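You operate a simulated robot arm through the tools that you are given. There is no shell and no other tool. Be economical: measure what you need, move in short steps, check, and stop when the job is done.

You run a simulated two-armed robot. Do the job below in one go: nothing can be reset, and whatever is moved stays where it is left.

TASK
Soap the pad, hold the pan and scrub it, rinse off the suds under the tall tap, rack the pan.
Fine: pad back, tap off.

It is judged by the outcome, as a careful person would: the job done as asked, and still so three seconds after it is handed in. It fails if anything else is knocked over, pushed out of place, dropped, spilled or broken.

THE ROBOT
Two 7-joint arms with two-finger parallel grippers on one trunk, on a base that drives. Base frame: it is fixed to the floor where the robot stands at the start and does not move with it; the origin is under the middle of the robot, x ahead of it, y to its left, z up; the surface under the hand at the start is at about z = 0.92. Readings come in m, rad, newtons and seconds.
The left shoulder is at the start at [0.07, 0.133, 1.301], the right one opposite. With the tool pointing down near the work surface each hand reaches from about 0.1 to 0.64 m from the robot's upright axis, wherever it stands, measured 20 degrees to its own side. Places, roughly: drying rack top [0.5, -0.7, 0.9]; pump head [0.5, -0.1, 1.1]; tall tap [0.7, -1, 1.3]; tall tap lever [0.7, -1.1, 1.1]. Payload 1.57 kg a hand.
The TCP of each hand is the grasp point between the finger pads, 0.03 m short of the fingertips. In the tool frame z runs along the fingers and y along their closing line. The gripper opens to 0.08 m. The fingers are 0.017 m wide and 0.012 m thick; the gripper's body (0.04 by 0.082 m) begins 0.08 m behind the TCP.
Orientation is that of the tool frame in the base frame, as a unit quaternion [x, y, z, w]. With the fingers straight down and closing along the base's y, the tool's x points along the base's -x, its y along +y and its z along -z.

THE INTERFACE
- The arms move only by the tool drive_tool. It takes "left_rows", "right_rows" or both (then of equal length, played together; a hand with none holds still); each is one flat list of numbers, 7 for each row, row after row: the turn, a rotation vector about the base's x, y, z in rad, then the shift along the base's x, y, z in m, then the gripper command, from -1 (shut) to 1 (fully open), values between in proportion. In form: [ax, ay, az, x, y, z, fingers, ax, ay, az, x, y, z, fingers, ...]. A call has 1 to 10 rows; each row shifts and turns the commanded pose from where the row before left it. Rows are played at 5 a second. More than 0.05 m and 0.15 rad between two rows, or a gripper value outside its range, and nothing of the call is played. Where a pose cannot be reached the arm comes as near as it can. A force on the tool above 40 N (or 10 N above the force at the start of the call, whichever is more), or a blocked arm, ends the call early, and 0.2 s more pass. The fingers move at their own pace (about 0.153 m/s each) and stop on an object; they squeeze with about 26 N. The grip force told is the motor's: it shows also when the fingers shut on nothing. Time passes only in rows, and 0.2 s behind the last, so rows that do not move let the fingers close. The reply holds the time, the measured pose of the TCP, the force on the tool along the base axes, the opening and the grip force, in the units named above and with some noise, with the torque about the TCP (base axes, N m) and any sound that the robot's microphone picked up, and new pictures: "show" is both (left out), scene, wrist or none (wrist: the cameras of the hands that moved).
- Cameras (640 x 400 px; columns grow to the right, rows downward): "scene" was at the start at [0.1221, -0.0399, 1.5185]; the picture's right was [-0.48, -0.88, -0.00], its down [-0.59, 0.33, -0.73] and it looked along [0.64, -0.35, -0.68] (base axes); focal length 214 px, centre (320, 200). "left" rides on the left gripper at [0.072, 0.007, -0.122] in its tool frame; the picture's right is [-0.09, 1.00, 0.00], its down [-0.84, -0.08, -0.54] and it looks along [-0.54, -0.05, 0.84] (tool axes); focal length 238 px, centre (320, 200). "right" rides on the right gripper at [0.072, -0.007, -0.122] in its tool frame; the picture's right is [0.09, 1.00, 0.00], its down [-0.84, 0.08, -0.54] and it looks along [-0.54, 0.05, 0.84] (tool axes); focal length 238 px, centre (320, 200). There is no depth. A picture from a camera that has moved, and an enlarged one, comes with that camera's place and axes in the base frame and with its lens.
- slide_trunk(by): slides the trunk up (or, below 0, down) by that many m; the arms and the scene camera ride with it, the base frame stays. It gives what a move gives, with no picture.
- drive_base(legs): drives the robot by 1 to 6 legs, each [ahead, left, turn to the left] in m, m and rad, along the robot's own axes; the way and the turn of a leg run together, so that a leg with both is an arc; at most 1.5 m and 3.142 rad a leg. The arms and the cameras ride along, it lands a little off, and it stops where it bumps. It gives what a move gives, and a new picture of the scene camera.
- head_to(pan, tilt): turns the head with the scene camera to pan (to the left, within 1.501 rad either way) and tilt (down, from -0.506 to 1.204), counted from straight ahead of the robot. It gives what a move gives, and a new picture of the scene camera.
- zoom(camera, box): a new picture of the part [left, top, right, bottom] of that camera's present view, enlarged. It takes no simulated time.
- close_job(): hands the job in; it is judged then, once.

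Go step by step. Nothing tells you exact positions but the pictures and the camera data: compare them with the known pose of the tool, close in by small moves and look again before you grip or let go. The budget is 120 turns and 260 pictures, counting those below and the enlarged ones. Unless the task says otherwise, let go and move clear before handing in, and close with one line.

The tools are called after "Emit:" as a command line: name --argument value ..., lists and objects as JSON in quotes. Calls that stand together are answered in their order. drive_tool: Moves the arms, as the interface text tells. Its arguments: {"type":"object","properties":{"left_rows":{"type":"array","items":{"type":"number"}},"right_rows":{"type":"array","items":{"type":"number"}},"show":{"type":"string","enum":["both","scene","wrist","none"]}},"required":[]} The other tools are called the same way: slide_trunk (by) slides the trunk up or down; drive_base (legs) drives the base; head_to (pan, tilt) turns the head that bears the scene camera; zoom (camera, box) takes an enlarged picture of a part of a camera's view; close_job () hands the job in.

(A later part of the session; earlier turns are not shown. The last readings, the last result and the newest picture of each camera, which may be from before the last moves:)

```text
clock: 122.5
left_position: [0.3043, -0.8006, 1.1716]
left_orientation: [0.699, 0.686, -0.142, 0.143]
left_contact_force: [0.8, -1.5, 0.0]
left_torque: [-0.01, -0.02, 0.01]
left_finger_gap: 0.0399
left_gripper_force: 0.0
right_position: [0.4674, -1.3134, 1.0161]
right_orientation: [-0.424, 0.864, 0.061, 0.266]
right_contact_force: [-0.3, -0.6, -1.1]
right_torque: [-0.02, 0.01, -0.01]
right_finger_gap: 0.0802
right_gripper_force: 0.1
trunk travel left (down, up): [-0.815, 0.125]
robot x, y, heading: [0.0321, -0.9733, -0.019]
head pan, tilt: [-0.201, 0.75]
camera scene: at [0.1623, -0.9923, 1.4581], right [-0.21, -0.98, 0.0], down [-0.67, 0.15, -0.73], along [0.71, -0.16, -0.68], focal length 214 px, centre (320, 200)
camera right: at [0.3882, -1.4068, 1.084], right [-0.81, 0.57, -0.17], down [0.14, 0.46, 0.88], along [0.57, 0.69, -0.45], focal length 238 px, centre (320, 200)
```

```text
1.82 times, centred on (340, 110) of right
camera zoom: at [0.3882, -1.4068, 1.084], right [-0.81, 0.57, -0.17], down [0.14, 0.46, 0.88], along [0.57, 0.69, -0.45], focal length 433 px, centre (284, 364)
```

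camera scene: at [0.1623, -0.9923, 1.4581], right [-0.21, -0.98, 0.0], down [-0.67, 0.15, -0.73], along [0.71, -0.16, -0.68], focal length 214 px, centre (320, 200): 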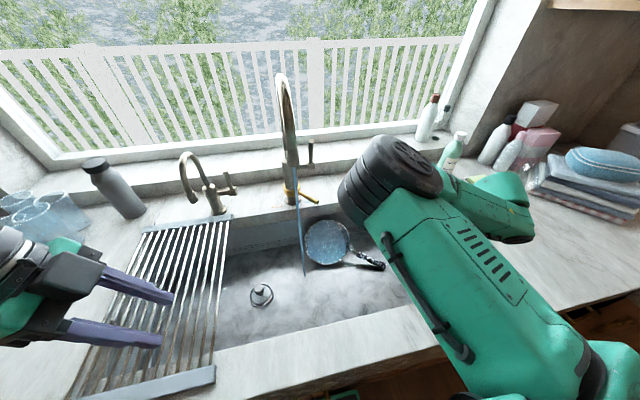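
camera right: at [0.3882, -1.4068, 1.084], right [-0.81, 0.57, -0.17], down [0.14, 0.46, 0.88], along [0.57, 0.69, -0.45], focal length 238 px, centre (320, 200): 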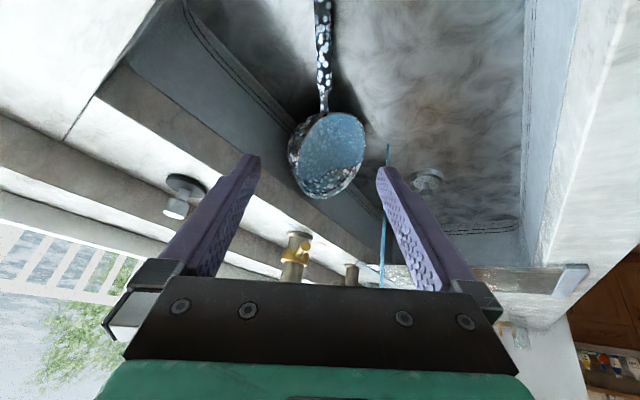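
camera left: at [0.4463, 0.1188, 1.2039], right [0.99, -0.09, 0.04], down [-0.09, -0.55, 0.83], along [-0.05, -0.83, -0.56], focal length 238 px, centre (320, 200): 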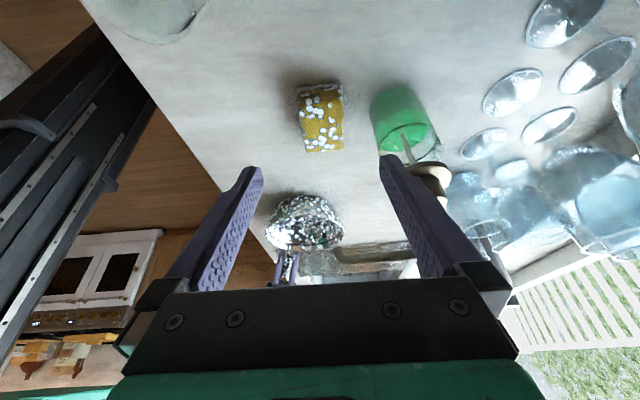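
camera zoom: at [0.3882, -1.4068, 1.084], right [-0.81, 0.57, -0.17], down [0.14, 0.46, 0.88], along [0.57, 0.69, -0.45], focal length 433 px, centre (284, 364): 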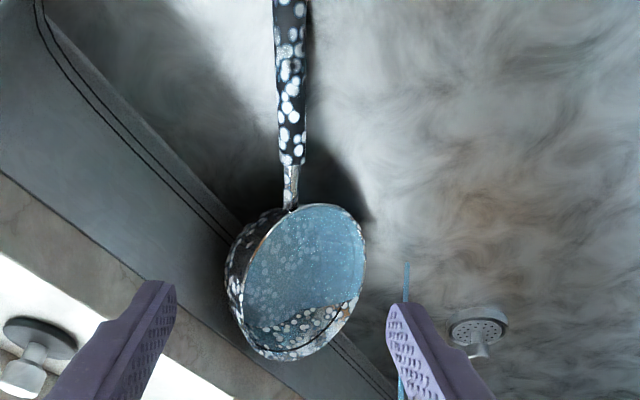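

The handle slopes down to the floor at its end. I'll descend along the tool axis toward a point near its pan side, stopping about 3 cm short.

Emit:
drive_tool --right_rows '[0, 0, 0.115, 0.005, -0.01, 0, 1, 0, 0, 0, 0.0143, 0.011, -0.0413, 1, 0, 0, 0, 0.0143, 0.011, -0.0413, 1, 0, 0, 0, 0.0143, 0.013, -0.0413, 1, 0, 0, 0, 0.0143, 0.013, -0.0413, 1, 0, 0, 0, 0.013, 0.013, -0.0413, 1, 0, 0, 0, 0, 0, 0, 1]' --show "both"

Emit:
zoom --camera "scene" --box '[270, 180, 430, 300]'

```text
clock: 124.1
left_position: [0.3054, -0.8022, 1.1721]
left_orientation: [0.699, 0.687, -0.141, 0.143]
left_contact_force: [0.5, 0.0, -0.3]
left_torque: [0.02, -0.01, -0.02]
left_finger_gap: 0.0402
left_gripper_force: 0.1
right_position: [0.5457, -1.2614, 0.8111]
right_orientation: [-0.473, 0.838, 0.077, 0.262]
right_contact_force: [0.5, -0.4, -0.5]
right_torque: [-0.04, 0.02, 0.01]
right_finger_gap: 0.0802
right_gripper_force: 0.0
trunk travel left (down, up): [-0.815, 0.125]
robot x, y, heading: [0.0319, -0.9726, -0.013]
head pan, tilt: [-0.201, 0.75]
camera scene: at [0.1626, -0.9924, 1.4581], right [-0.21, -0.98, 0.0], down [-0.67, 0.15, -0.73], along [0.71, -0.16, -0.68], focal length 214 px, centre (320, 200)
camera right: at [0.4777, -1.3647, 0.879], right [-0.87, 0.47, -0.17], down [0.09, 0.47, 0.88], along [0.49, 0.75, -0.45], focal length 238 px, centre (320, 200)
```

scene: 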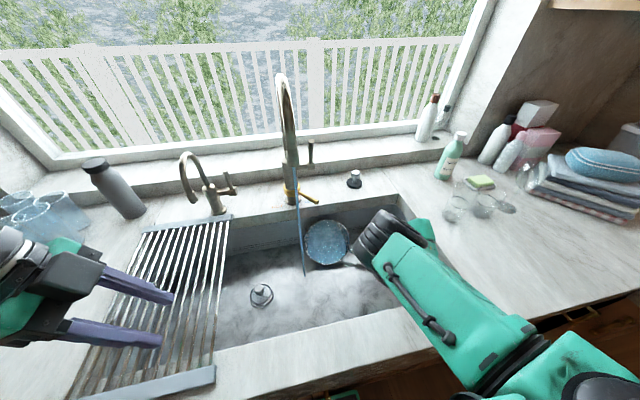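
right: 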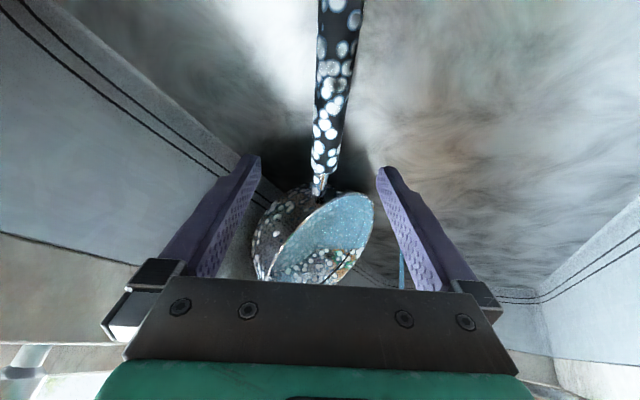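

```text
3.33 times, centred on (350, 240) of scene
camera zoom: at [0.1626, -0.9924, 1.4581], right [-0.21, -0.98, 0.0], down [-0.67, 0.15, -0.73], along [0.71, -0.16, -0.68], focal length 715 px, centre (220, 67)
```

zoom: 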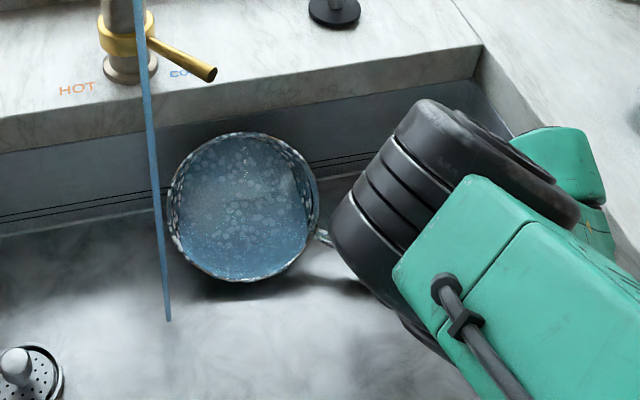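

The handle is between the fingers. Going down the last 4 cm and closing.

Emit:
drive_tool --right_rows '[0, 0, 0, 0.004, 0.007, -0.021, 1, 0, 0, 0, 0.004, 0.0065, -0.015, 1, 0, 0, 0, 0, 0, -0.004, 1, 0, 0, 0, 0, 0, 0, -0.2, 0, 0, 0, 0, 0, 0, -1, 0, 0, 0, 0, 0, 0, -1]' --show "wrist"

```text
clock: 125.5
left_position: [0.3059, -0.8012, 1.1713]
left_orientation: [0.7, 0.686, -0.141, 0.142]
left_contact_force: [0.1, 0.9, -0.3]
left_torque: [-0.04, 0.0, -0.02]
left_finger_gap: 0.0399
left_gripper_force: 0.0
right_position: [0.552, -1.2489, 0.7718]
right_orientation: [-0.473, 0.838, 0.076, 0.262]
right_contact_force: [1.1, -1.4, 1.5]
right_torque: [0.2, -0.03, -0.33]
right_finger_gap: 0.0272
right_gripper_force: 25.7
trunk travel left (down, up): [-0.815, 0.125]
robot x, y, heading: [0.035, -0.9749, -0.017]
head pan, tilt: [-0.201, 0.75]
camera right: at [0.4831, -1.3518, 0.8387], right [-0.87, 0.47, -0.17], down [0.09, 0.47, 0.88], along [0.49, 0.75, -0.45], focal length 238 px, centre (320, 200)
```

right: 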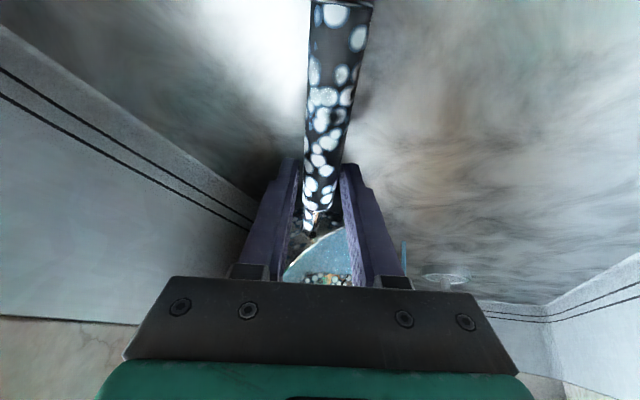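

Gripped. I'll level the pan by raising the handle slightly, then slide it along the sink floor until it sits under the stream.

Emit:
drive_tool --right_rows '[0, 0, 0, -0.01, 0, 0.01, -1, 0, 0, 0, -0.015, 0, 0.008, -1, 0, 0, 0, -0.02, 0.01, 0, -1, 0, 0, 0, -0.02, 0.02, 0, -1, 0, 0, 0, -0.015, 0.02, 0, -1, 0, 0, 0, -0.01, 0.02, 0, -1, 0, 0, 0, 0, 0.02, 0, -1, 0, 0, 0, 0, 0, 0, -1]' --show "both"

Emit:
zoom --camera "scene" --box '[230, 180, 430, 330]'

```text
clock: 127.3
left_position: [0.3067, -0.8012, 1.1711]
left_orientation: [0.699, 0.686, -0.143, 0.142]
left_contact_force: [0.1, 0.2, -0.4]
left_torque: [0.0, -0.05, -0.02]
left_finger_gap: 0.0401
left_gripper_force: 0.2
right_position: [0.4755, -1.1824, 0.7758]
right_orientation: [-0.474, 0.837, 0.079, 0.262]
right_contact_force: [1.9, -2.1, -0.3]
right_torque: [0.03, 0.2, -0.29]
right_finger_gap: 0.0278
right_gripper_force: 26.1
right hand out of reach, approached as far as the arm can: row 6, 7
trunk travel left (down, up): [-0.815, 0.125]
robot x, y, heading: [0.0319, -0.9735, -0.016]
head pan, tilt: [-0.201, 0.75]
camera scene: at [0.1636, -0.993, 1.4579], right [-0.21, -0.98, 0.0], down [-0.67, 0.15, -0.73], along [0.71, -0.16, -0.68], focal length 214 px, centre (320, 200)
camera right: at [0.4065, -1.2866, 0.8429], right [-0.87, 0.47, -0.16], down [0.09, 0.47, 0.88], along [0.49, 0.75, -0.45], focal length 238 px, centre (320, 200)
```

scene: 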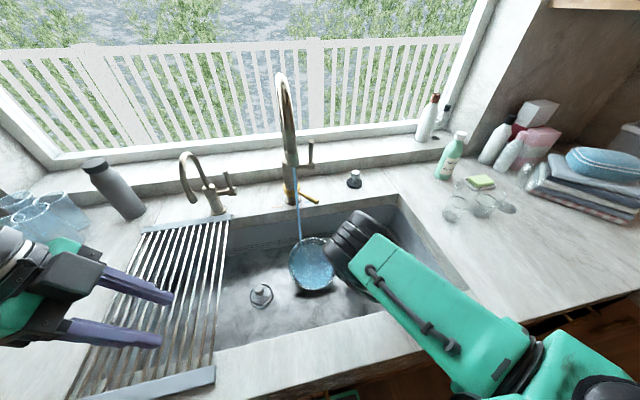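
right: 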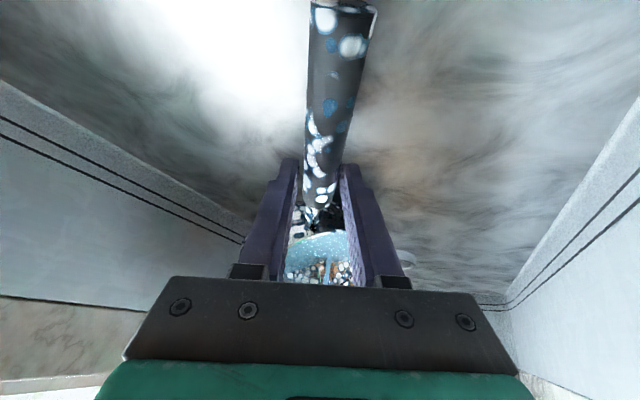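

```text
2.67 times, centred on (330, 255) of scene
camera zoom: at [0.1636, -0.993, 1.4579], right [-0.21, -0.98, 0.0], down [-0.67, 0.15, -0.73], along [0.71, -0.16, -0.68], focal length 572 px, centre (293, 53)
```

zoom: 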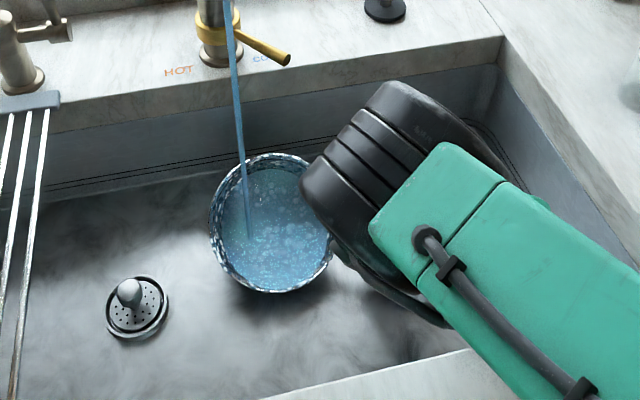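

The stream lands in the pan now, and the handle already shows fewer suds. Holding it here to rinse.

Emit:
drive_tool --right_rows '[0, 0, 0, 0, 0.008, 0, -1, 0, 0, 0, 0, 0, 0, -1, 0, 0, 0, 0, 0, 0, -1, 0, 0, 0, 0, 0, 0, -1, 0, 0, 0, 0, 0, 0, -1, 0, 0, 0, 0, 0, 0, -1, 0, 0, 0, 0, 0, 0, -1, 0, 0, 0, 0, 0, 0, -1, 0, 0, 0, 0, 0, 0, -1, 0, 0, 0, 0, 0, 0, -1]' --show "none"

Emit:
drive_tool --right_rows '[0, 0, 0, 0, 0, 0, -1, 0, 0, 0, 0, 0, 0, -1, 0, 0, 0, 0, 0, 0, -1, 0, 0, 0, 0, 0, 0, -1, 0, 0, 0, 0, 0, 0, -1, 0, 0, 0, 0, 0, 0, -1, 0, 0, 0, 0, 0, 0, -1, 0, 0, 0, 0, 0, 0, -1, 0, 0, 0, 0, 0, 0, -1, 0, 0, 0, 0, 0, 0, -1]' --show "wrist"

Emit:
zoom --camera "scene" --box '[270, 200, 390, 300]'

```text
clock: 129.5
left_position: [0.3058, -0.8016, 1.1714]
left_orientation: [0.699, 0.686, -0.142, 0.143]
left_contact_force: [-0.2, 0.8, 0.0]
left_torque: [0.02, -0.01, 0.01]
left_finger_gap: 0.04
left_gripper_force: 0.0
right_position: [0.4784, -1.182, 0.7732]
right_orientation: [-0.473, 0.838, 0.078, 0.261]
right_contact_force: [0.2, -1.8, -0.8]
right_torque: [-0.36, 0.43, -0.06]
right_finger_gap: 0.0277
right_gripper_force: 26.2
right hand out of reach, approached as far as the arm can: row 1
trunk travel left (down, up): [-0.815, 0.125]
robot x, y, heading: [0.0307, -0.9759, -0.018]
head pan, tilt: [-0.201, 0.75]
```

```text
clock: 131.7
left_position: [0.3074, -0.8018, 1.1714]
left_orientation: [0.699, 0.686, -0.142, 0.141]
left_contact_force: [-0.2, -0.2, 0.2]
left_torque: [0.01, 0.02, -0.02]
left_finger_gap: 0.0402
left_gripper_force: 0.0
right_position: [0.4784, -1.1815, 0.7747]
right_orientation: [-0.473, 0.838, 0.078, 0.261]
right_contact_force: [0.4, -0.7, -0.4]
right_torque: [-0.32, 0.41, -0.16]
right_finger_gap: 0.0275
right_gripper_force: 25.8
trunk travel left (down, up): [-0.815, 0.125]
robot x, y, heading: [0.034, -0.9771, -0.016]
head pan, tilt: [-0.201, 0.75]
camera right: at [0.4097, -1.2848, 0.8408], right [-0.87, 0.47, -0.16], down [0.09, 0.47, 0.88], along [0.49, 0.75, -0.45], focal length 238 px, centre (320, 200)
```

right: 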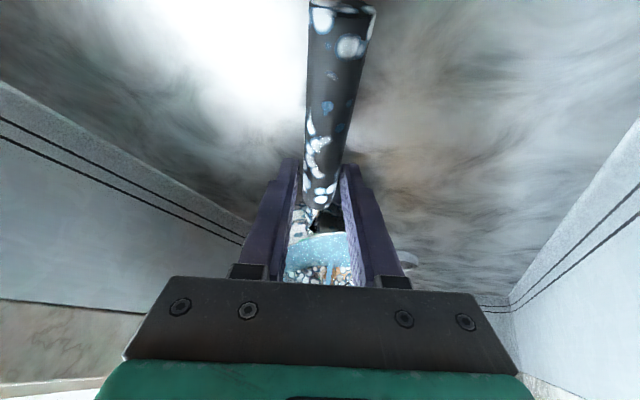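

```text
4.00 times, centred on (330, 250) of scene
camera zoom: at [0.1642, -0.993, 1.4579], right [-0.21, -0.98, 0.0], down [-0.67, 0.15, -0.73], along [0.71, -0.16, -0.68], focal length 858 px, centre (280, 0)
```

zoom: 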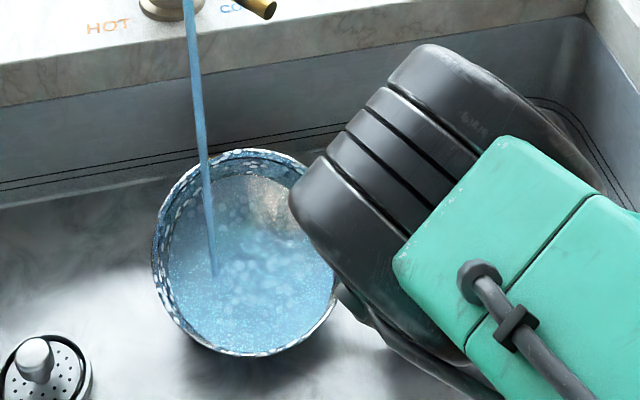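

The handle's suds stopped changing because the pan is full and level. Rinsing seems to need runoff, so I'll tip the pan by raising the handle with its far edge on the sink floor, letting water run through it.

Emit:
drive_tool --right_rows '[-0.0725, 0.049, 0, 0.0045, 0.007, 0.017, -1, -0.0725, 0.049, 0, 0.0045, 0.007, 0.017, -1, -0.0725, 0.049, 0, 0.0045, 0.007, 0.017, -1, -0.0725, 0.049, 0, 0.0045, 0.007, 0.017, -1, -0.0725, 0.049, 0, 0.0045, 0.007, 0.017, -1, -0.0725, 0.049, 0, 0.0045, 0.007, 0.017, -1, 0, 0, 0, 0, 0, 0, -1, 0, 0, 0, 0, 0, 0, -1]' --show "both"

Emit:
zoom --camera "scene" --box '[250, 180, 410, 310]'

```text
clock: 133.5
left_position: [0.3043, -0.8024, 1.173]
left_orientation: [0.699, 0.686, -0.142, 0.143]
left_contact_force: [0.7, -0.6, -0.3]
left_torque: [0.01, 0.02, 0.01]
left_finger_gap: 0.0402
left_gripper_force: 0.0
right_position: [0.5414, -1.1977, 0.8554]
right_orientation: [-0.503, 0.863, -0.036, 0.027]
right_contact_force: [-9.6, -3.2, -0.3]
right_torque: [-0.14, 0.56, 0.58]
right_finger_gap: 0.0278
right_gripper_force: 25.8
right hand out of reach, approached as far as the arm can: row 1, 2, 3, 4, 5
trunk travel left (down, up): [-0.815, 0.125]
robot x, y, heading: [0.0338, -0.9749, -0.014]
head pan, tilt: [-0.201, 0.75]
camera scene: at [0.1612, -0.9939, 1.4582], right [-0.21, -0.98, 0.0], down [-0.67, 0.15, -0.73], along [0.72, -0.16, -0.68], focal length 214 px, centre (320, 200)
camera right: at [0.5018, -1.2582, 0.9769], right [-0.91, 0.41, -0.09], down [0.3, 0.78, 0.54], along [0.3, 0.46, -0.83], focal length 238 px, centre (320, 200)
```

scene: 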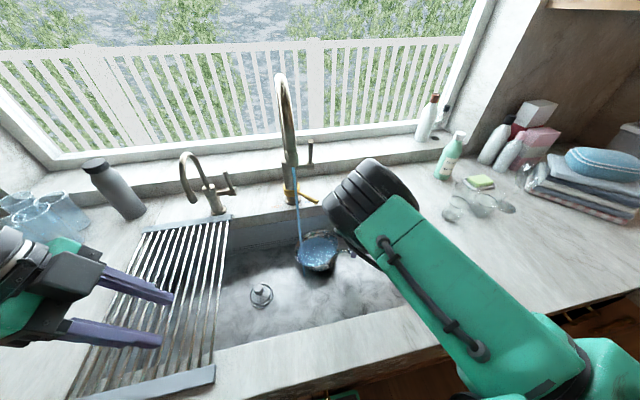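
right: 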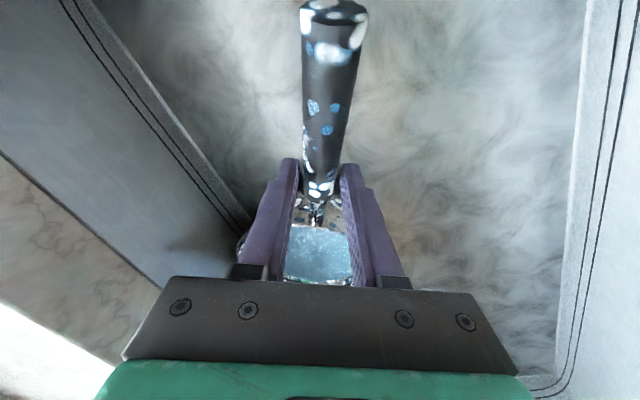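

```text
3.08 times, centred on (330, 245) of scene
camera zoom: at [0.1612, -0.9939, 1.4582], right [-0.21, -0.98, 0.0], down [-0.67, 0.15, -0.73], along [0.72, -0.16, -0.68], focal length 660 px, centre (289, 62)
```

zoom: 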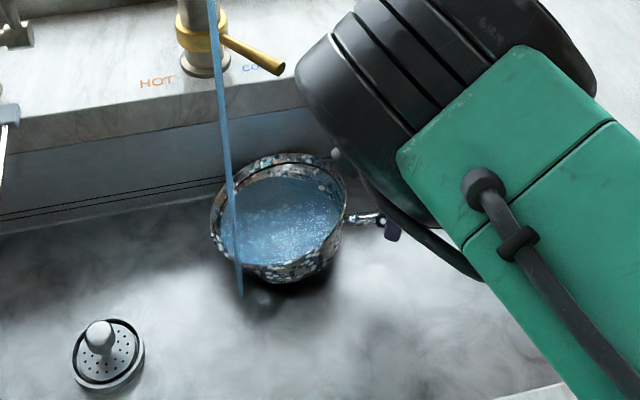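

The suds are dropping further, but the arm's reach limits pushed the pan off the stream. I'll nudge it back under.

Emit:
drive_tool --right_rows '[0, 0, 0, -0.015, 0.008, 0.004, -1, 0, 0, 0, -0.015, 0.008, 0.004, -1, 0, 0, 0, -0.015, 0.008, 0.004, -1, 0, 0, 0, 0, 0, 0, -1, 0, 0, 0, 0, 0, 0, -1, 0, 0, 0, 0, 0, 0, -1]' --show "wrist"

Emit:
zoom --camera "scene" --box '[250, 180, 410, 310]'

```text
clock: 134.9
left_position: [0.3064, -0.8018, 1.1725]
left_orientation: [0.699, 0.686, -0.142, 0.142]
left_contact_force: [0.0, -1.0, 1.0]
left_torque: [0.0, 0.01, -0.02]
left_finger_gap: 0.04
left_gripper_force: 0.1
right_position: [0.5419, -1.1978, 0.8569]
right_orientation: [-0.502, 0.864, -0.036, 0.028]
right_contact_force: [-3.9, 0.7, -0.3]
right_torque: [-0.04, 0.4, 0.52]
right_finger_gap: 0.0279
right_gripper_force: 26.5
right hand out of reach, approached as far as the arm can: row 1, 2, 3
trunk travel left (down, up): [-0.815, 0.125]
robot x, y, heading: [0.0337, -0.9769, -0.017]
head pan, tilt: [-0.201, 0.75]
camera right: at [0.5023, -1.2588, 0.9773], right [-0.91, 0.41, -0.09], down [0.3, 0.78, 0.54], along [0.3, 0.47, -0.83], focal length 238 px, centre (320, 200)
```

right: 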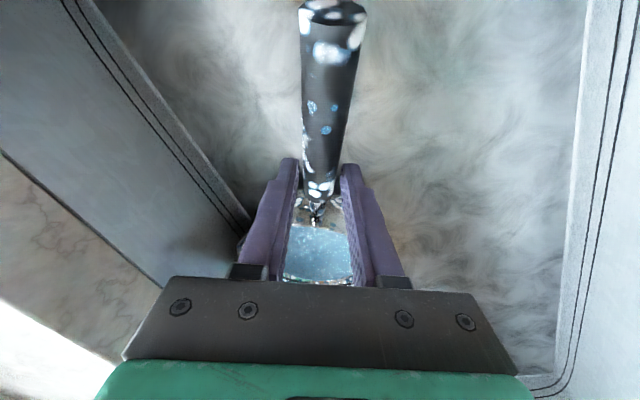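

```text
3.08 times, centred on (330, 245) of scene
camera zoom: at [0.1634, -0.9926, 1.458], right [-0.21, -0.98, 0.0], down [-0.67, 0.15, -0.73], along [0.71, -0.16, -0.68], focal length 660 px, centre (289, 62)
```

zoom: 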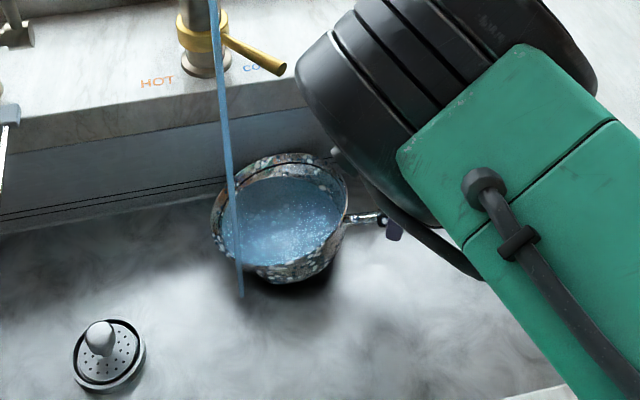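

The arm is at a joint limit there, so I'll shift the base slightly back and left to carry the pan under the stream.

Emit:
drive_base --legs '[[-0.045, 0.03, 0]]'

Emit:
drive_tool --right_rows '[0, 0, 0, 0, 0, 0, -1, 0, 0, 0, 0, 0, 0, -1, 0, 0, 0, 0, 0, 0, -1, 0, 0, 0, 0, 0, 0, -1, 0, 0, 0, 0, 0, 0, -1, 0, 0, 0, 0, 0, 0, -1]' --show "wrist"

Emit:
zoom --camera "scene" --box '[250, 180, 410, 310]'

```text
clock: 135.9
left_position: [0.265, -0.7752, 1.1716]
left_orientation: [0.699, 0.687, -0.142, 0.139]
left_contact_force: [0.7, 0.1, 0.2]
left_torque: [0.02, 0.04, -0.01]
left_finger_gap: 0.0402
left_gripper_force: 0.1
right_position: [0.5009, -1.1699, 0.8543]
right_orientation: [-0.502, 0.864, -0.034, 0.028]
right_contact_force: [0.2, 0.9, -0.9]
right_torque: [0.03, 0.02, 0.06]
right_finger_gap: 0.0279
right_gripper_force: 25.2
trunk travel left (down, up): [-0.815, 0.125]
robot x, y, heading: [-0.0115, -0.9426, -0.015]
head pan, tilt: [-0.201, 0.75]
camera scene: at [0.1241, -0.967, 1.4574], right [-0.21, -0.98, 0.0], down [-0.67, 0.15, -0.73], along [0.71, -0.15, -0.69], focal length 214 px, centre (320, 200)
```

scene: 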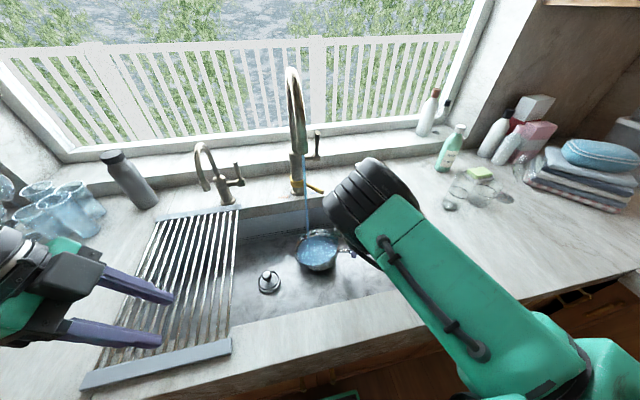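

```text
clock: 137.3
left_position: [0.262, -0.7709, 1.1709]
left_orientation: [0.699, 0.686, -0.142, 0.142]
left_contact_force: [-0.4, -0.6, -0.5]
left_torque: [0.01, -0.01, -0.01]
left_finger_gap: 0.0402
left_gripper_force: 0.0
right_position: [0.4987, -1.1671, 0.856]
right_orientation: [-0.503, 0.863, -0.036, 0.027]
right_contact_force: [0.0, 0.8, -0.1]
right_torque: [-0.23, 0.27, 0.14]
right_finger_gap: 0.0276
right_gripper_force: 26.1
trunk travel left (down, up): [-0.815, 0.125]
robot x, y, heading: [-0.0115, -0.9427, -0.015]
head pan, tilt: [-0.201, 0.75]
camera right: at [0.4587, -1.2284, 0.9768], right [-0.91, 0.41, -0.09], down [0.3, 0.78, 0.54], along [0.29, 0.46, -0.83], focal length 238 px, centre (320, 200)
```

right: 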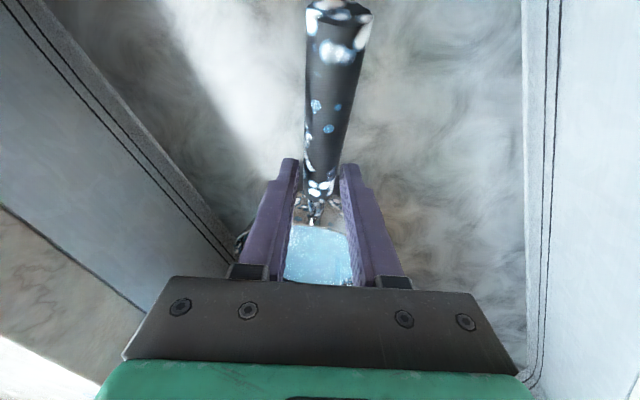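

```text
3.08 times, centred on (330, 245) of scene
camera zoom: at [0.1201, -0.9622, 1.4579], right [-0.21, -0.98, 0.0], down [-0.67, 0.15, -0.73], along [0.71, -0.16, -0.68], focal length 660 px, centre (289, 62)
```

zoom: 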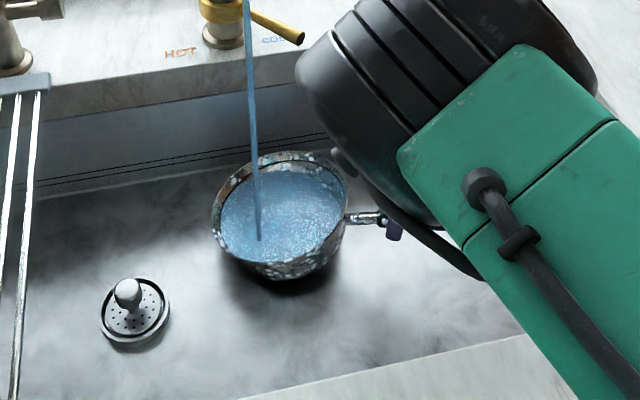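

It's under the stream again, but water only runs off when the pan is tilted further. I'll raise the handle more so it pours continuously.

Emit:
drive_tool --right_rows '[-0.0725, 0.049, 0, 0.003, 0.005, 0.018, -1, -0.0725, 0.049, 0, 0.003, 0.005, 0.018, -1, -0.0725, 0.049, 0, 0.003, 0.005, 0.018, -1, -0.0725, 0.049, 0, 0.003, 0.005, 0.018, -1, -0.0725, 0.049, 0, 0.002, 0.004, 0.012, -1, 0, 0, 0, 0, 0, 0, -1, 0, 0, 0, 0, 0, 0, -1, 0, 0, 0, 0, 0, 0, -1]' --show "wrist"

Emit:
zoom --camera "scene" --box '[250, 180, 410, 310]'

```text
clock: 139.1
left_position: [0.2623, -0.7721, 1.1712]
left_orientation: [0.698, 0.687, -0.142, 0.142]
left_contact_force: [0.1, 0.5, 0.0]
left_torque: [-0.03, 0.0, -0.03]
left_finger_gap: 0.0401
left_gripper_force: 0.0
right_position: [0.5135, -1.1433, 0.942]
right_orientation: [-0.5, 0.84, -0.129, -0.168]
right_contact_force: [0.0, -0.2, -8.9]
right_torque: [-0.26, 0.19, -0.01]
right_finger_gap: 0.0274
right_gripper_force: 26.5
trunk travel left (down, up): [-0.815, 0.125]
robot x, y, heading: [-0.0124, -0.9455, -0.015]
head pan, tilt: [-0.201, 0.75]
camera right: at [0.5065, -1.1563, 1.0815], right [-0.92, 0.39, -0.01], down [0.39, 0.91, 0.15], along [0.07, 0.13, -0.99], focal length 238 px, centre (320, 200)
```

right: 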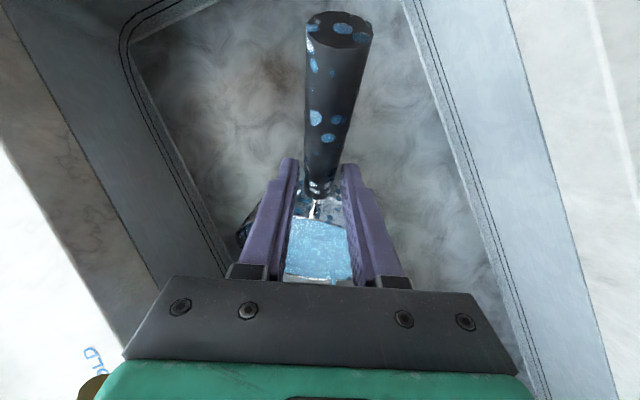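

```text
3.08 times, centred on (330, 245) of scene
camera zoom: at [0.1209, -0.9624, 1.4578], right [-0.21, -0.98, 0.0], down [-0.67, 0.15, -0.73], along [0.71, -0.16, -0.68], focal length 660 px, centre (289, 62)
```

zoom: 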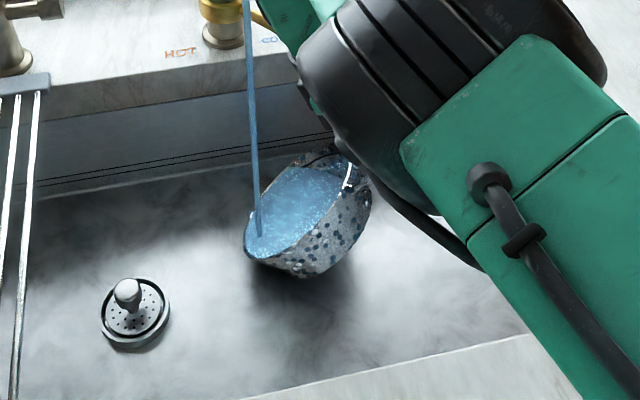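

The suds are coming off well now; the outside is nearly clean. Holding this pose for a couple of seconds.

Emit:
drive_tool --right_rows '[0, 0, 0, 0, 0, 0, -1, 0, 0, 0, 0, 0, 0, -1, 0, 0, 0, 0, 0, 0, -1, 0, 0, 0, 0, 0, 0, -1, 0, 0, 0, 0, 0, 0, -1, 0, 0, 0, 0, 0, 0, -1, 0, 0, 0, 0, 0, 0, -1, 0, 0, 0, 0, 0, 0, -1, 0, 0, 0, 0, 0, 0, -1, 0, 0, 0, 0, 0, 0, -1]' --show "both"

Emit:
zoom --camera "scene" --box '[250, 180, 410, 310]'

```text
clock: 141.3
left_position: [0.2631, -0.772, 1.1712]
left_orientation: [0.698, 0.687, -0.142, 0.142]
left_contact_force: [-0.8, 0.8, -0.1]
left_torque: [0.0, -0.01, -0.01]
left_finger_gap: 0.0399
left_gripper_force: 0.2
right_position: [0.5143, -1.1431, 0.9406]
right_orientation: [-0.5, 0.84, -0.129, -0.168]
right_contact_force: [-0.2, -0.7, -9.3]
right_torque: [-0.26, 0.19, 0.0]
right_finger_gap: 0.0276
right_gripper_force: 25.9
trunk travel left (down, up): [-0.815, 0.125]
robot x, y, heading: [-0.012, -0.9418, -0.011]
head pan, tilt: [-0.201, 0.75]
camera scene: at [0.1207, -0.9625, 1.4578], right [-0.21, -0.98, 0.0], down [-0.67, 0.15, -0.73], along [0.71, -0.16, -0.68], focal length 214 px, centre (320, 200)
camera right: at [0.5064, -1.1565, 1.0814], right [-0.92, 0.39, -0.01], down [0.39, 0.91, 0.15], along [0.07, 0.13, -0.99], focal length 238 px, centre (320, 200)
```

scene: 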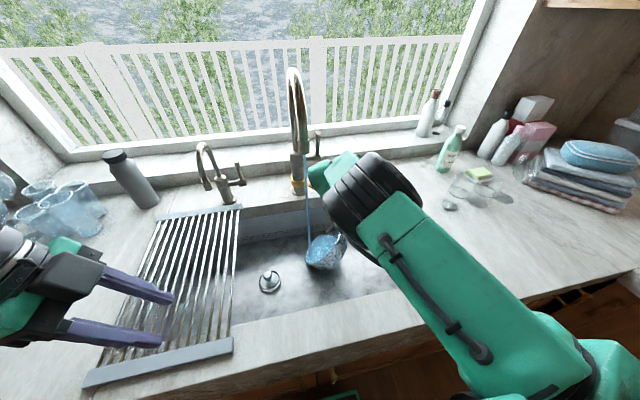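
right: 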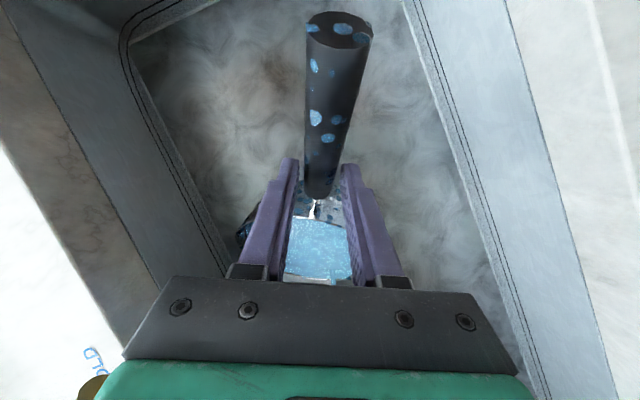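

```text
3.08 times, centred on (330, 245) of scene
camera zoom: at [0.1207, -0.9625, 1.4578], right [-0.21, -0.98, 0.0], down [-0.67, 0.15, -0.73], along [0.71, -0.16, -0.68], focal length 660 px, centre (289, 62)
```

zoom: 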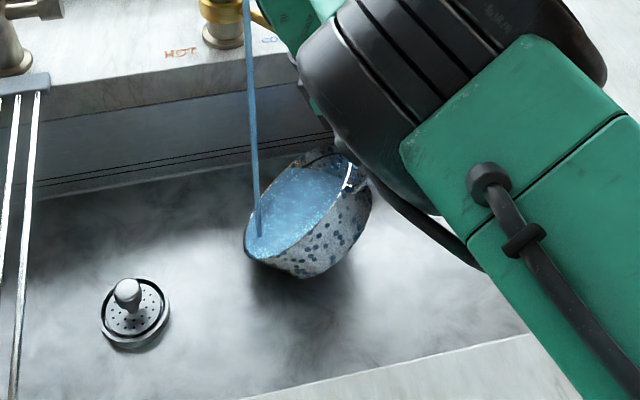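

White suds are gone from the handle, and only bluish wet spots remain. I'll move the pan clear of the spout within the sink, tip it steeply to pour out the water, and inspect it.

Emit:
drive_tool --right_rows '[0, 0, 0, -0.012, -0.033, 0.01, -1, 0, 0, 0, -0.012, -0.033, 0.01, -1, 0, 0, 0, -0.012, -0.033, 0.01, -1, 0, 0, 0, -0.012, -0.033, 0.01, -1, -0.095, 0.064, 0, 0, 0, 0.01, -1, -0.095, 0.064, 0, 0, 0, 0.01, -1, -0.095, 0.064, 0, 0, 0, 0.01, -1, -0.095, 0.064, 0, 0, 0, 0.0, -1, 0, 0, 0, 0, 0, 0, -1, 0, 0, 0, 0, 0, 0, -1]' --show "both"

Emit:
zoom --camera "scene" --box '[250, 180, 410, 310]'

```text
clock: 143.5
left_position: [0.2627, -0.7721, 1.171]
left_orientation: [0.699, 0.686, -0.143, 0.141]
left_contact_force: [0.2, 0.0, -0.1]
left_torque: [-0.03, -0.02, 0.01]
left_finger_gap: 0.0398
left_gripper_force: 0.1
right_position: [0.4638, -1.277, 1.0095]
right_orientation: [-0.472, 0.772, -0.22, -0.364]
right_contact_force: [0.3, -0.2, -7.8]
right_torque: [0.12, -0.09, 0.04]
right_finger_gap: 0.0275
right_gripper_force: 26.3
trunk travel left (down, up): [-0.815, 0.125]
robot x, y, heading: [-0.0117, -0.9426, -0.016]
head pan, tilt: [-0.201, 0.75]
camera scene: at [0.1198, -0.9633, 1.4579], right [-0.21, -0.98, 0.0], down [-0.67, 0.15, -0.73], along [0.71, -0.16, -0.68], focal length 214 px, centre (320, 200)
camera right: at [0.4932, -1.2366, 1.1427], right [-0.91, 0.4, 0.07], down [0.37, 0.88, -0.3], along [-0.19, -0.25, -0.95], focal length 238 px, centre (320, 200)
```

scene: 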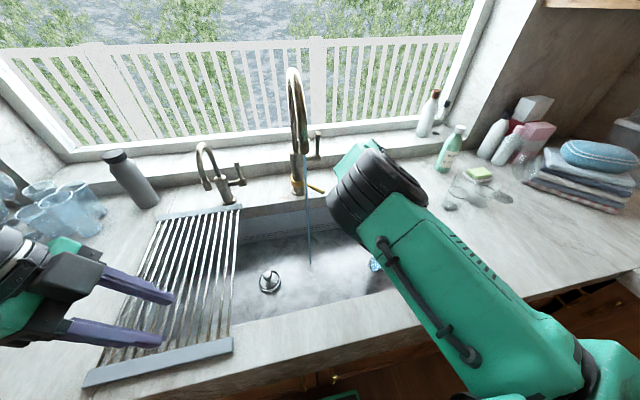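
right: 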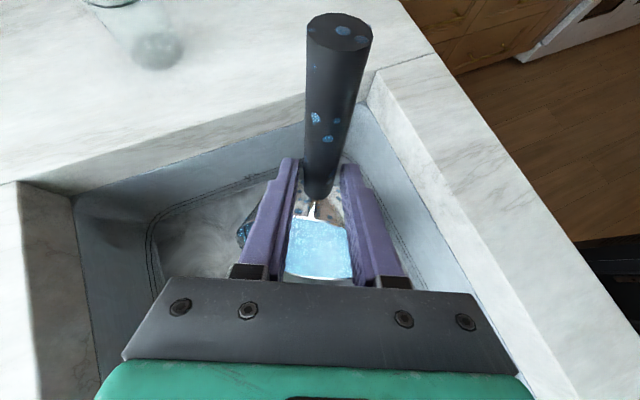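

```text
3.08 times, centred on (330, 245) of scene
camera zoom: at [0.1198, -0.9633, 1.4579], right [-0.21, -0.98, 0.0], down [-0.67, 0.15, -0.73], along [0.71, -0.16, -0.68], focal length 660 px, centre (289, 62)
```

zoom: 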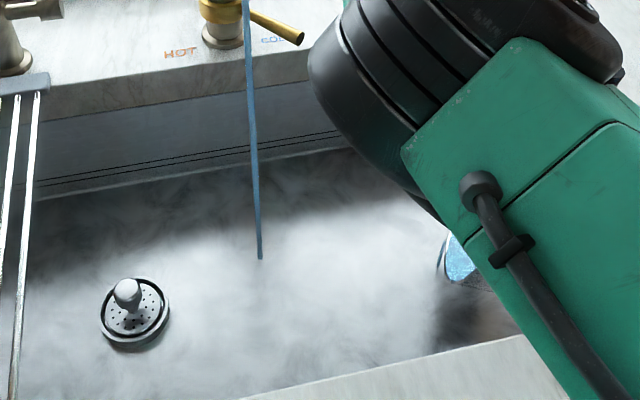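

That pour washed off more of the suds. I'll repeat the cycle once more: back under the stream to collect water, then pour out again.

Emit:
drive_tool --right_rows '[0.095, -0.064, 0, 0, 0, 0, -1, 0.095, -0.064, 0, 0, 0, -0.01, -1, 0.095, -0.064, 0, 0, 0, -0.01, -1, 0.095, -0.064, 0, 0, 0, -0.01, -1, 0, 0, 0, 0.012, 0.033, -0.01, -1, 0, 0, 0, 0.012, 0.033, -0.01, -1, 0, 0, 0, 0.012, 0.033, -0.01, -1, 0, 0, 0, 0.012, 0.033, -0.005, -1, 0, 0, 0, 0, 0, 0, -1, 0, 0, 0, 0, 0, 0, -1]' --show "wrist"

Emit:
drive_tool --right_rows '[0, 0, 0, 0, 0, 0, -1, 0, 0, 0, 0, 0, 0, -1, 0, 0, 0, -0.012, -0.033, 0.01, -1, 0, 0, 0, -0.012, -0.033, 0.01, -1, 0, 0, 0, -0.012, -0.033, 0.01, -1, 0, 0, 0, -0.012, -0.033, 0.01, -1, -0.095, 0.064, 0, 0, 0, 0.01, -1, -0.095, 0.064, 0, 0, 0, 0.01, -1, -0.095, 0.064, 0, 0, 0, 0.01, -1, -0.095, 0.064, 0, 0, 0, 0.0, -1]' --show "wrist"

```text
clock: 145.7
left_position: [0.2621, -0.7721, 1.1708]
left_orientation: [0.699, 0.686, -0.141, 0.142]
left_contact_force: [0.4, 0.4, 0.4]
left_torque: [-0.02, 0.03, -0.02]
left_finger_gap: 0.0399
left_gripper_force: 0.0
right_position: [0.515, -1.1464, 0.9435]
right_orientation: [-0.499, 0.84, -0.129, -0.168]
right_contact_force: [0.4, 0.3, -8.3]
right_torque: [-0.23, 0.18, -0.04]
right_finger_gap: 0.0275
right_gripper_force: 25.8
trunk travel left (down, up): [-0.815, 0.125]
robot x, y, heading: [-0.0117, -0.9454, -0.016]
head pan, tilt: [-0.201, 0.75]
camera right: at [0.5081, -1.1592, 1.084], right [-0.92, 0.39, -0.01], down [0.39, 0.91, 0.15], along [0.07, 0.13, -0.99], focal length 238 px, centre (320, 200)
```

right: 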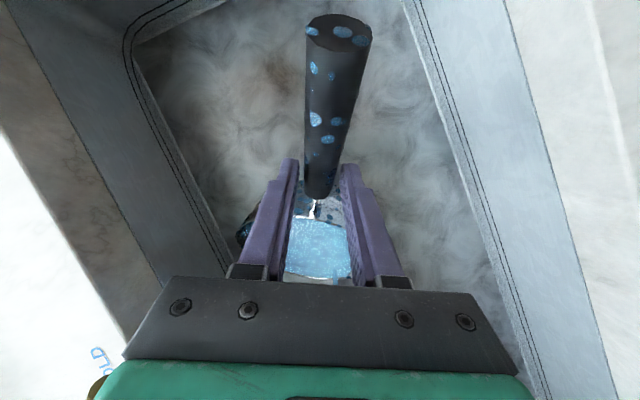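

```text
clock: 147.9
left_position: [0.2621, -0.7721, 1.1717]
left_orientation: [0.699, 0.686, -0.143, 0.141]
left_contact_force: [-0.1, 0.1, 0.5]
left_torque: [0.01, 0.03, -0.03]
left_finger_gap: 0.04
left_gripper_force: 0.0
right_position: [0.4658, -1.2765, 1.0154]
right_orientation: [-0.472, 0.772, -0.221, -0.364]
right_contact_force: [-0.1, 1.9, -7.8]
right_torque: [0.14, -0.08, 0.0]
right_finger_gap: 0.0273
right_gripper_force: 26.5
trunk travel left (down, up): [-0.815, 0.125]
robot x, y, heading: [-0.0142, -0.9431, -0.014]
head pan, tilt: [-0.201, 0.75]
camera right: at [0.495, -1.2355, 1.1482], right [-0.91, 0.4, 0.07], down [0.36, 0.88, -0.3], along [-0.19, -0.25, -0.95], focal length 238 px, centre (320, 200)
```

right: 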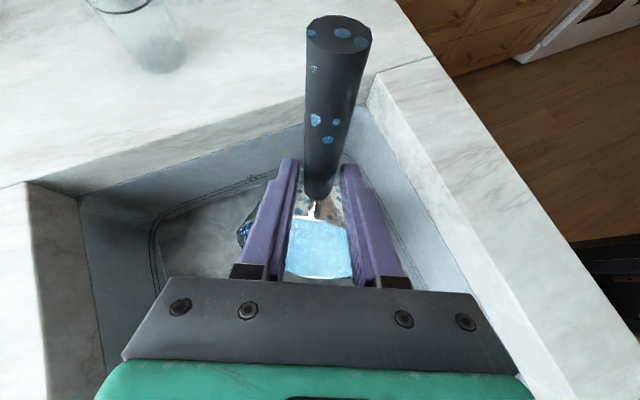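

Rinsing seems to follow the water that flows out of the pan, and the stream is modest. I'll go back under it at the tilted pose and simply hold there longer so it runs over continuously.

Emit:
drive_tool --right_rows '[0.095, -0.064, 0, 0, 0, 0, -1, 0.095, -0.064, 0, 0, 0, -0.01, -1, 0.095, -0.064, 0, 0, 0, -0.01, -1, 0.05, -0.034, 0, 0, 0, -0.01, -1, 0, 0, 0, 0.012, 0.033, -0.01, -1, 0, 0, 0, 0.012, 0.033, -0.01, -1, 0, 0, 0, 0.01, 0.033, -0.01, -1, 0, 0, 0, 0.01, 0.033, -0.005, -1, 0, 0, 0, 0, 0, 0, -1, 0, 0, 0, 0, 0, 0, -1]' --show "none"

Emit:
zoom --camera "scene" --box '[250, 160, 410, 290]'

Emit:
drive_tool --right_rows '[0, 0, 0, 0, 0, 0, -1, 0, 0, 0, 0, 0, 0, -1, 0, 0, 0, 0, 0, 0, -1, 0, 0, 0, 0, 0, 0, -1, 0, 0, 0, 0, 0, 0, -1, 0, 0, 0, 0, 0, 0, -1, 0, 0, 0, 0, 0, 0, -1, 0, 0, 0, 0, 0, 0, -1, 0, 0, 0, 0, 0, 0, -1, 0, 0, 0, 0, 0, 0, -1]' --show "none"

Emit:
drive_tool --right_rows '[0, 0, 0, 0, 0, 0, -1, 0, 0, 0, 0, 0, 0, -1, 0, 0, 0, 0, 0, 0, -1, 0, 0, 0, 0, 0, 0, -1, 0, 0, 0, 0, 0, 0, -1, 0, 0, 0, 0, 0, 0, -1, 0, 0, 0, 0, 0, 0, -1, 0, 0, 0, 0, 0, 0, -1, 0, 0, 0, 0, 0, 0, -1, 0, 0, 0, 0, 0, 0, -1]' --show "none"

Emit:
drive_tool --right_rows '[0, 0, 0, 0, 0, 0, -1, 0, 0, 0, 0, 0, 0, -1, 0, 0, 0, 0, 0, 0, -1, 0, 0, 0, 0, 0, 0, -1, 0, 0, 0, 0, 0, 0, -1, 0, 0, 0, 0, 0, 0, -1, 0, 0, 0, 0, 0, 0, -1, 0, 0, 0, 0, 0, 0, -1, 0, 0, 0, 0, 0, 0, -1, 0, 0, 0, 0, 0, 0, -1]' --show "wrist"

Emit:
zoom --camera "scene" --box '[250, 160, 410, 290]'

```text
clock: 150.1
left_position: [0.2628, -0.7719, 1.1713]
left_orientation: [0.699, 0.686, -0.143, 0.142]
left_contact_force: [-0.3, 0.1, 0.4]
left_torque: [0.0, 0.02, -0.01]
left_finger_gap: 0.0399
left_gripper_force: 0.0
right_position: [0.5098, -1.1431, 0.9519]
right_orientation: [-0.498, 0.834, -0.141, -0.191]
right_contact_force: [-0.9, 0.4, -8.6]
right_torque: [-0.14, 0.15, 0.01]
right_finger_gap: 0.0274
right_gripper_force: 25.6
trunk travel left (down, up): [-0.815, 0.125]
robot x, y, heading: [-0.014, -0.9458, -0.014]
head pan, tilt: [-0.201, 0.75]
```

```text
3.08 times, centred on (330, 225) of scene
camera zoom: at [0.1202, -0.9631, 1.4579], right [-0.21, -0.98, 0.0], down [-0.67, 0.15, -0.73], along [0.71, -0.16, -0.68], focal length 660 px, centre (289, 123)
```

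zoom: 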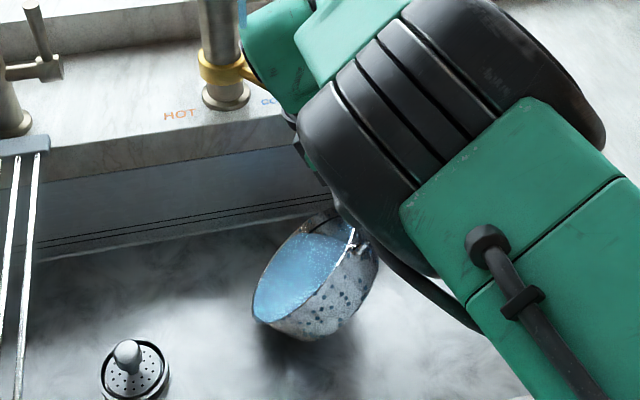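

```text
clock: 152.3
left_position: [0.2622, -0.7704, 1.1715]
left_orientation: [0.698, 0.687, -0.143, 0.143]
left_contact_force: [-0.3, -0.1, 1.7]
left_torque: [0.0, 0.0, -0.03]
left_finger_gap: 0.0398
left_gripper_force: 0.2
right_position: [0.5119, -1.1442, 0.9514]
right_orientation: [-0.498, 0.834, -0.14, -0.193]
right_contact_force: [-0.6, 0.1, -7.7]
right_torque: [-0.19, 0.15, -0.02]
right_finger_gap: 0.0276
right_gripper_force: 26.1
trunk travel left (down, up): [-0.815, 0.125]
robot x, y, heading: [-0.0102, -0.9434, -0.015]
head pan, tilt: [-0.201, 0.75]
```

```text
clock: 154.5
left_position: [0.2632, -0.7712, 1.1715]
left_orientation: [0.698, 0.687, -0.142, 0.143]
left_contact_force: [-0.5, -0.7, 0.4]
left_torque: [0.0, 0.0, -0.02]
left_finger_gap: 0.04
left_gripper_force: 0.1
right_position: [0.5113, -1.1429, 0.9525]
right_orientation: [-0.498, 0.834, -0.14, -0.192]
right_contact_force: [0.3, -0.3, -8.2]
right_torque: [-0.17, 0.08, -0.01]
right_finger_gap: 0.0275
right_gripper_force: 25.8
trunk travel left (down, up): [-0.815, 0.125]
robot x, y, heading: [-0.0097, -0.9435, -0.014]
head pan, tilt: [-0.201, 0.75]
```

```text
clock: 156.7
left_position: [0.2613, -0.7706, 1.1713]
left_orientation: [0.698, 0.687, -0.142, 0.142]
left_contact_force: [0.1, -0.3, -0.4]
left_torque: [0.01, -0.02, 0.01]
left_finger_gap: 0.0402
left_gripper_force: 0.1
right_position: [0.511, -1.1443, 0.9515]
right_orientation: [-0.499, 0.834, -0.14, -0.191]
right_contact_force: [1.0, 0.6, -8.2]
right_torque: [-0.17, 0.12, 0.01]
right_finger_gap: 0.0275
right_gripper_force: 26.0
trunk travel left (down, up): [-0.815, 0.125]
robot x, y, heading: [-0.0132, -0.945, -0.015]
head pan, tilt: [-0.201, 0.75]
camera right: at [0.5085, -1.1499, 1.0927], right [-0.92, 0.39, 0.0], down [0.39, 0.92, 0.09], along [0.04, 0.08, -1.0], focal length 238 px, centre (320, 200)
```

right: 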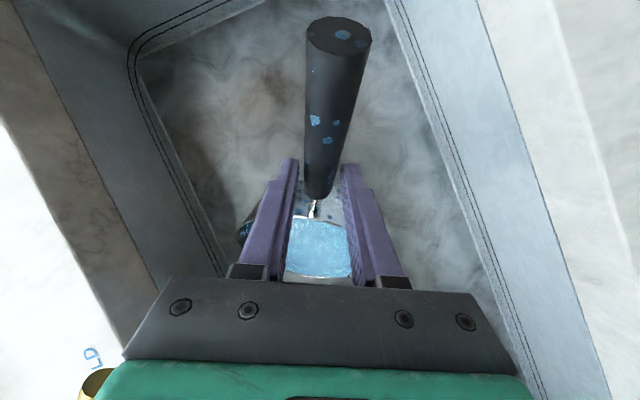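

```text
3.08 times, centred on (330, 225) of scene
camera zoom: at [0.1205, -0.9625, 1.4578], right [-0.21, -0.98, 0.0], down [-0.67, 0.15, -0.73], along [0.71, -0.16, -0.68], focal length 660 px, centre (289, 123)
```

zoom: 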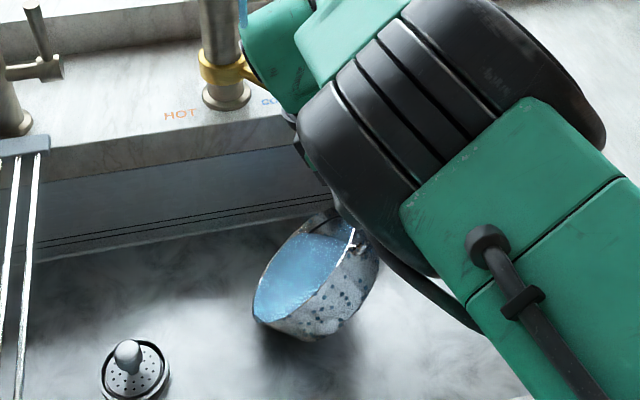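

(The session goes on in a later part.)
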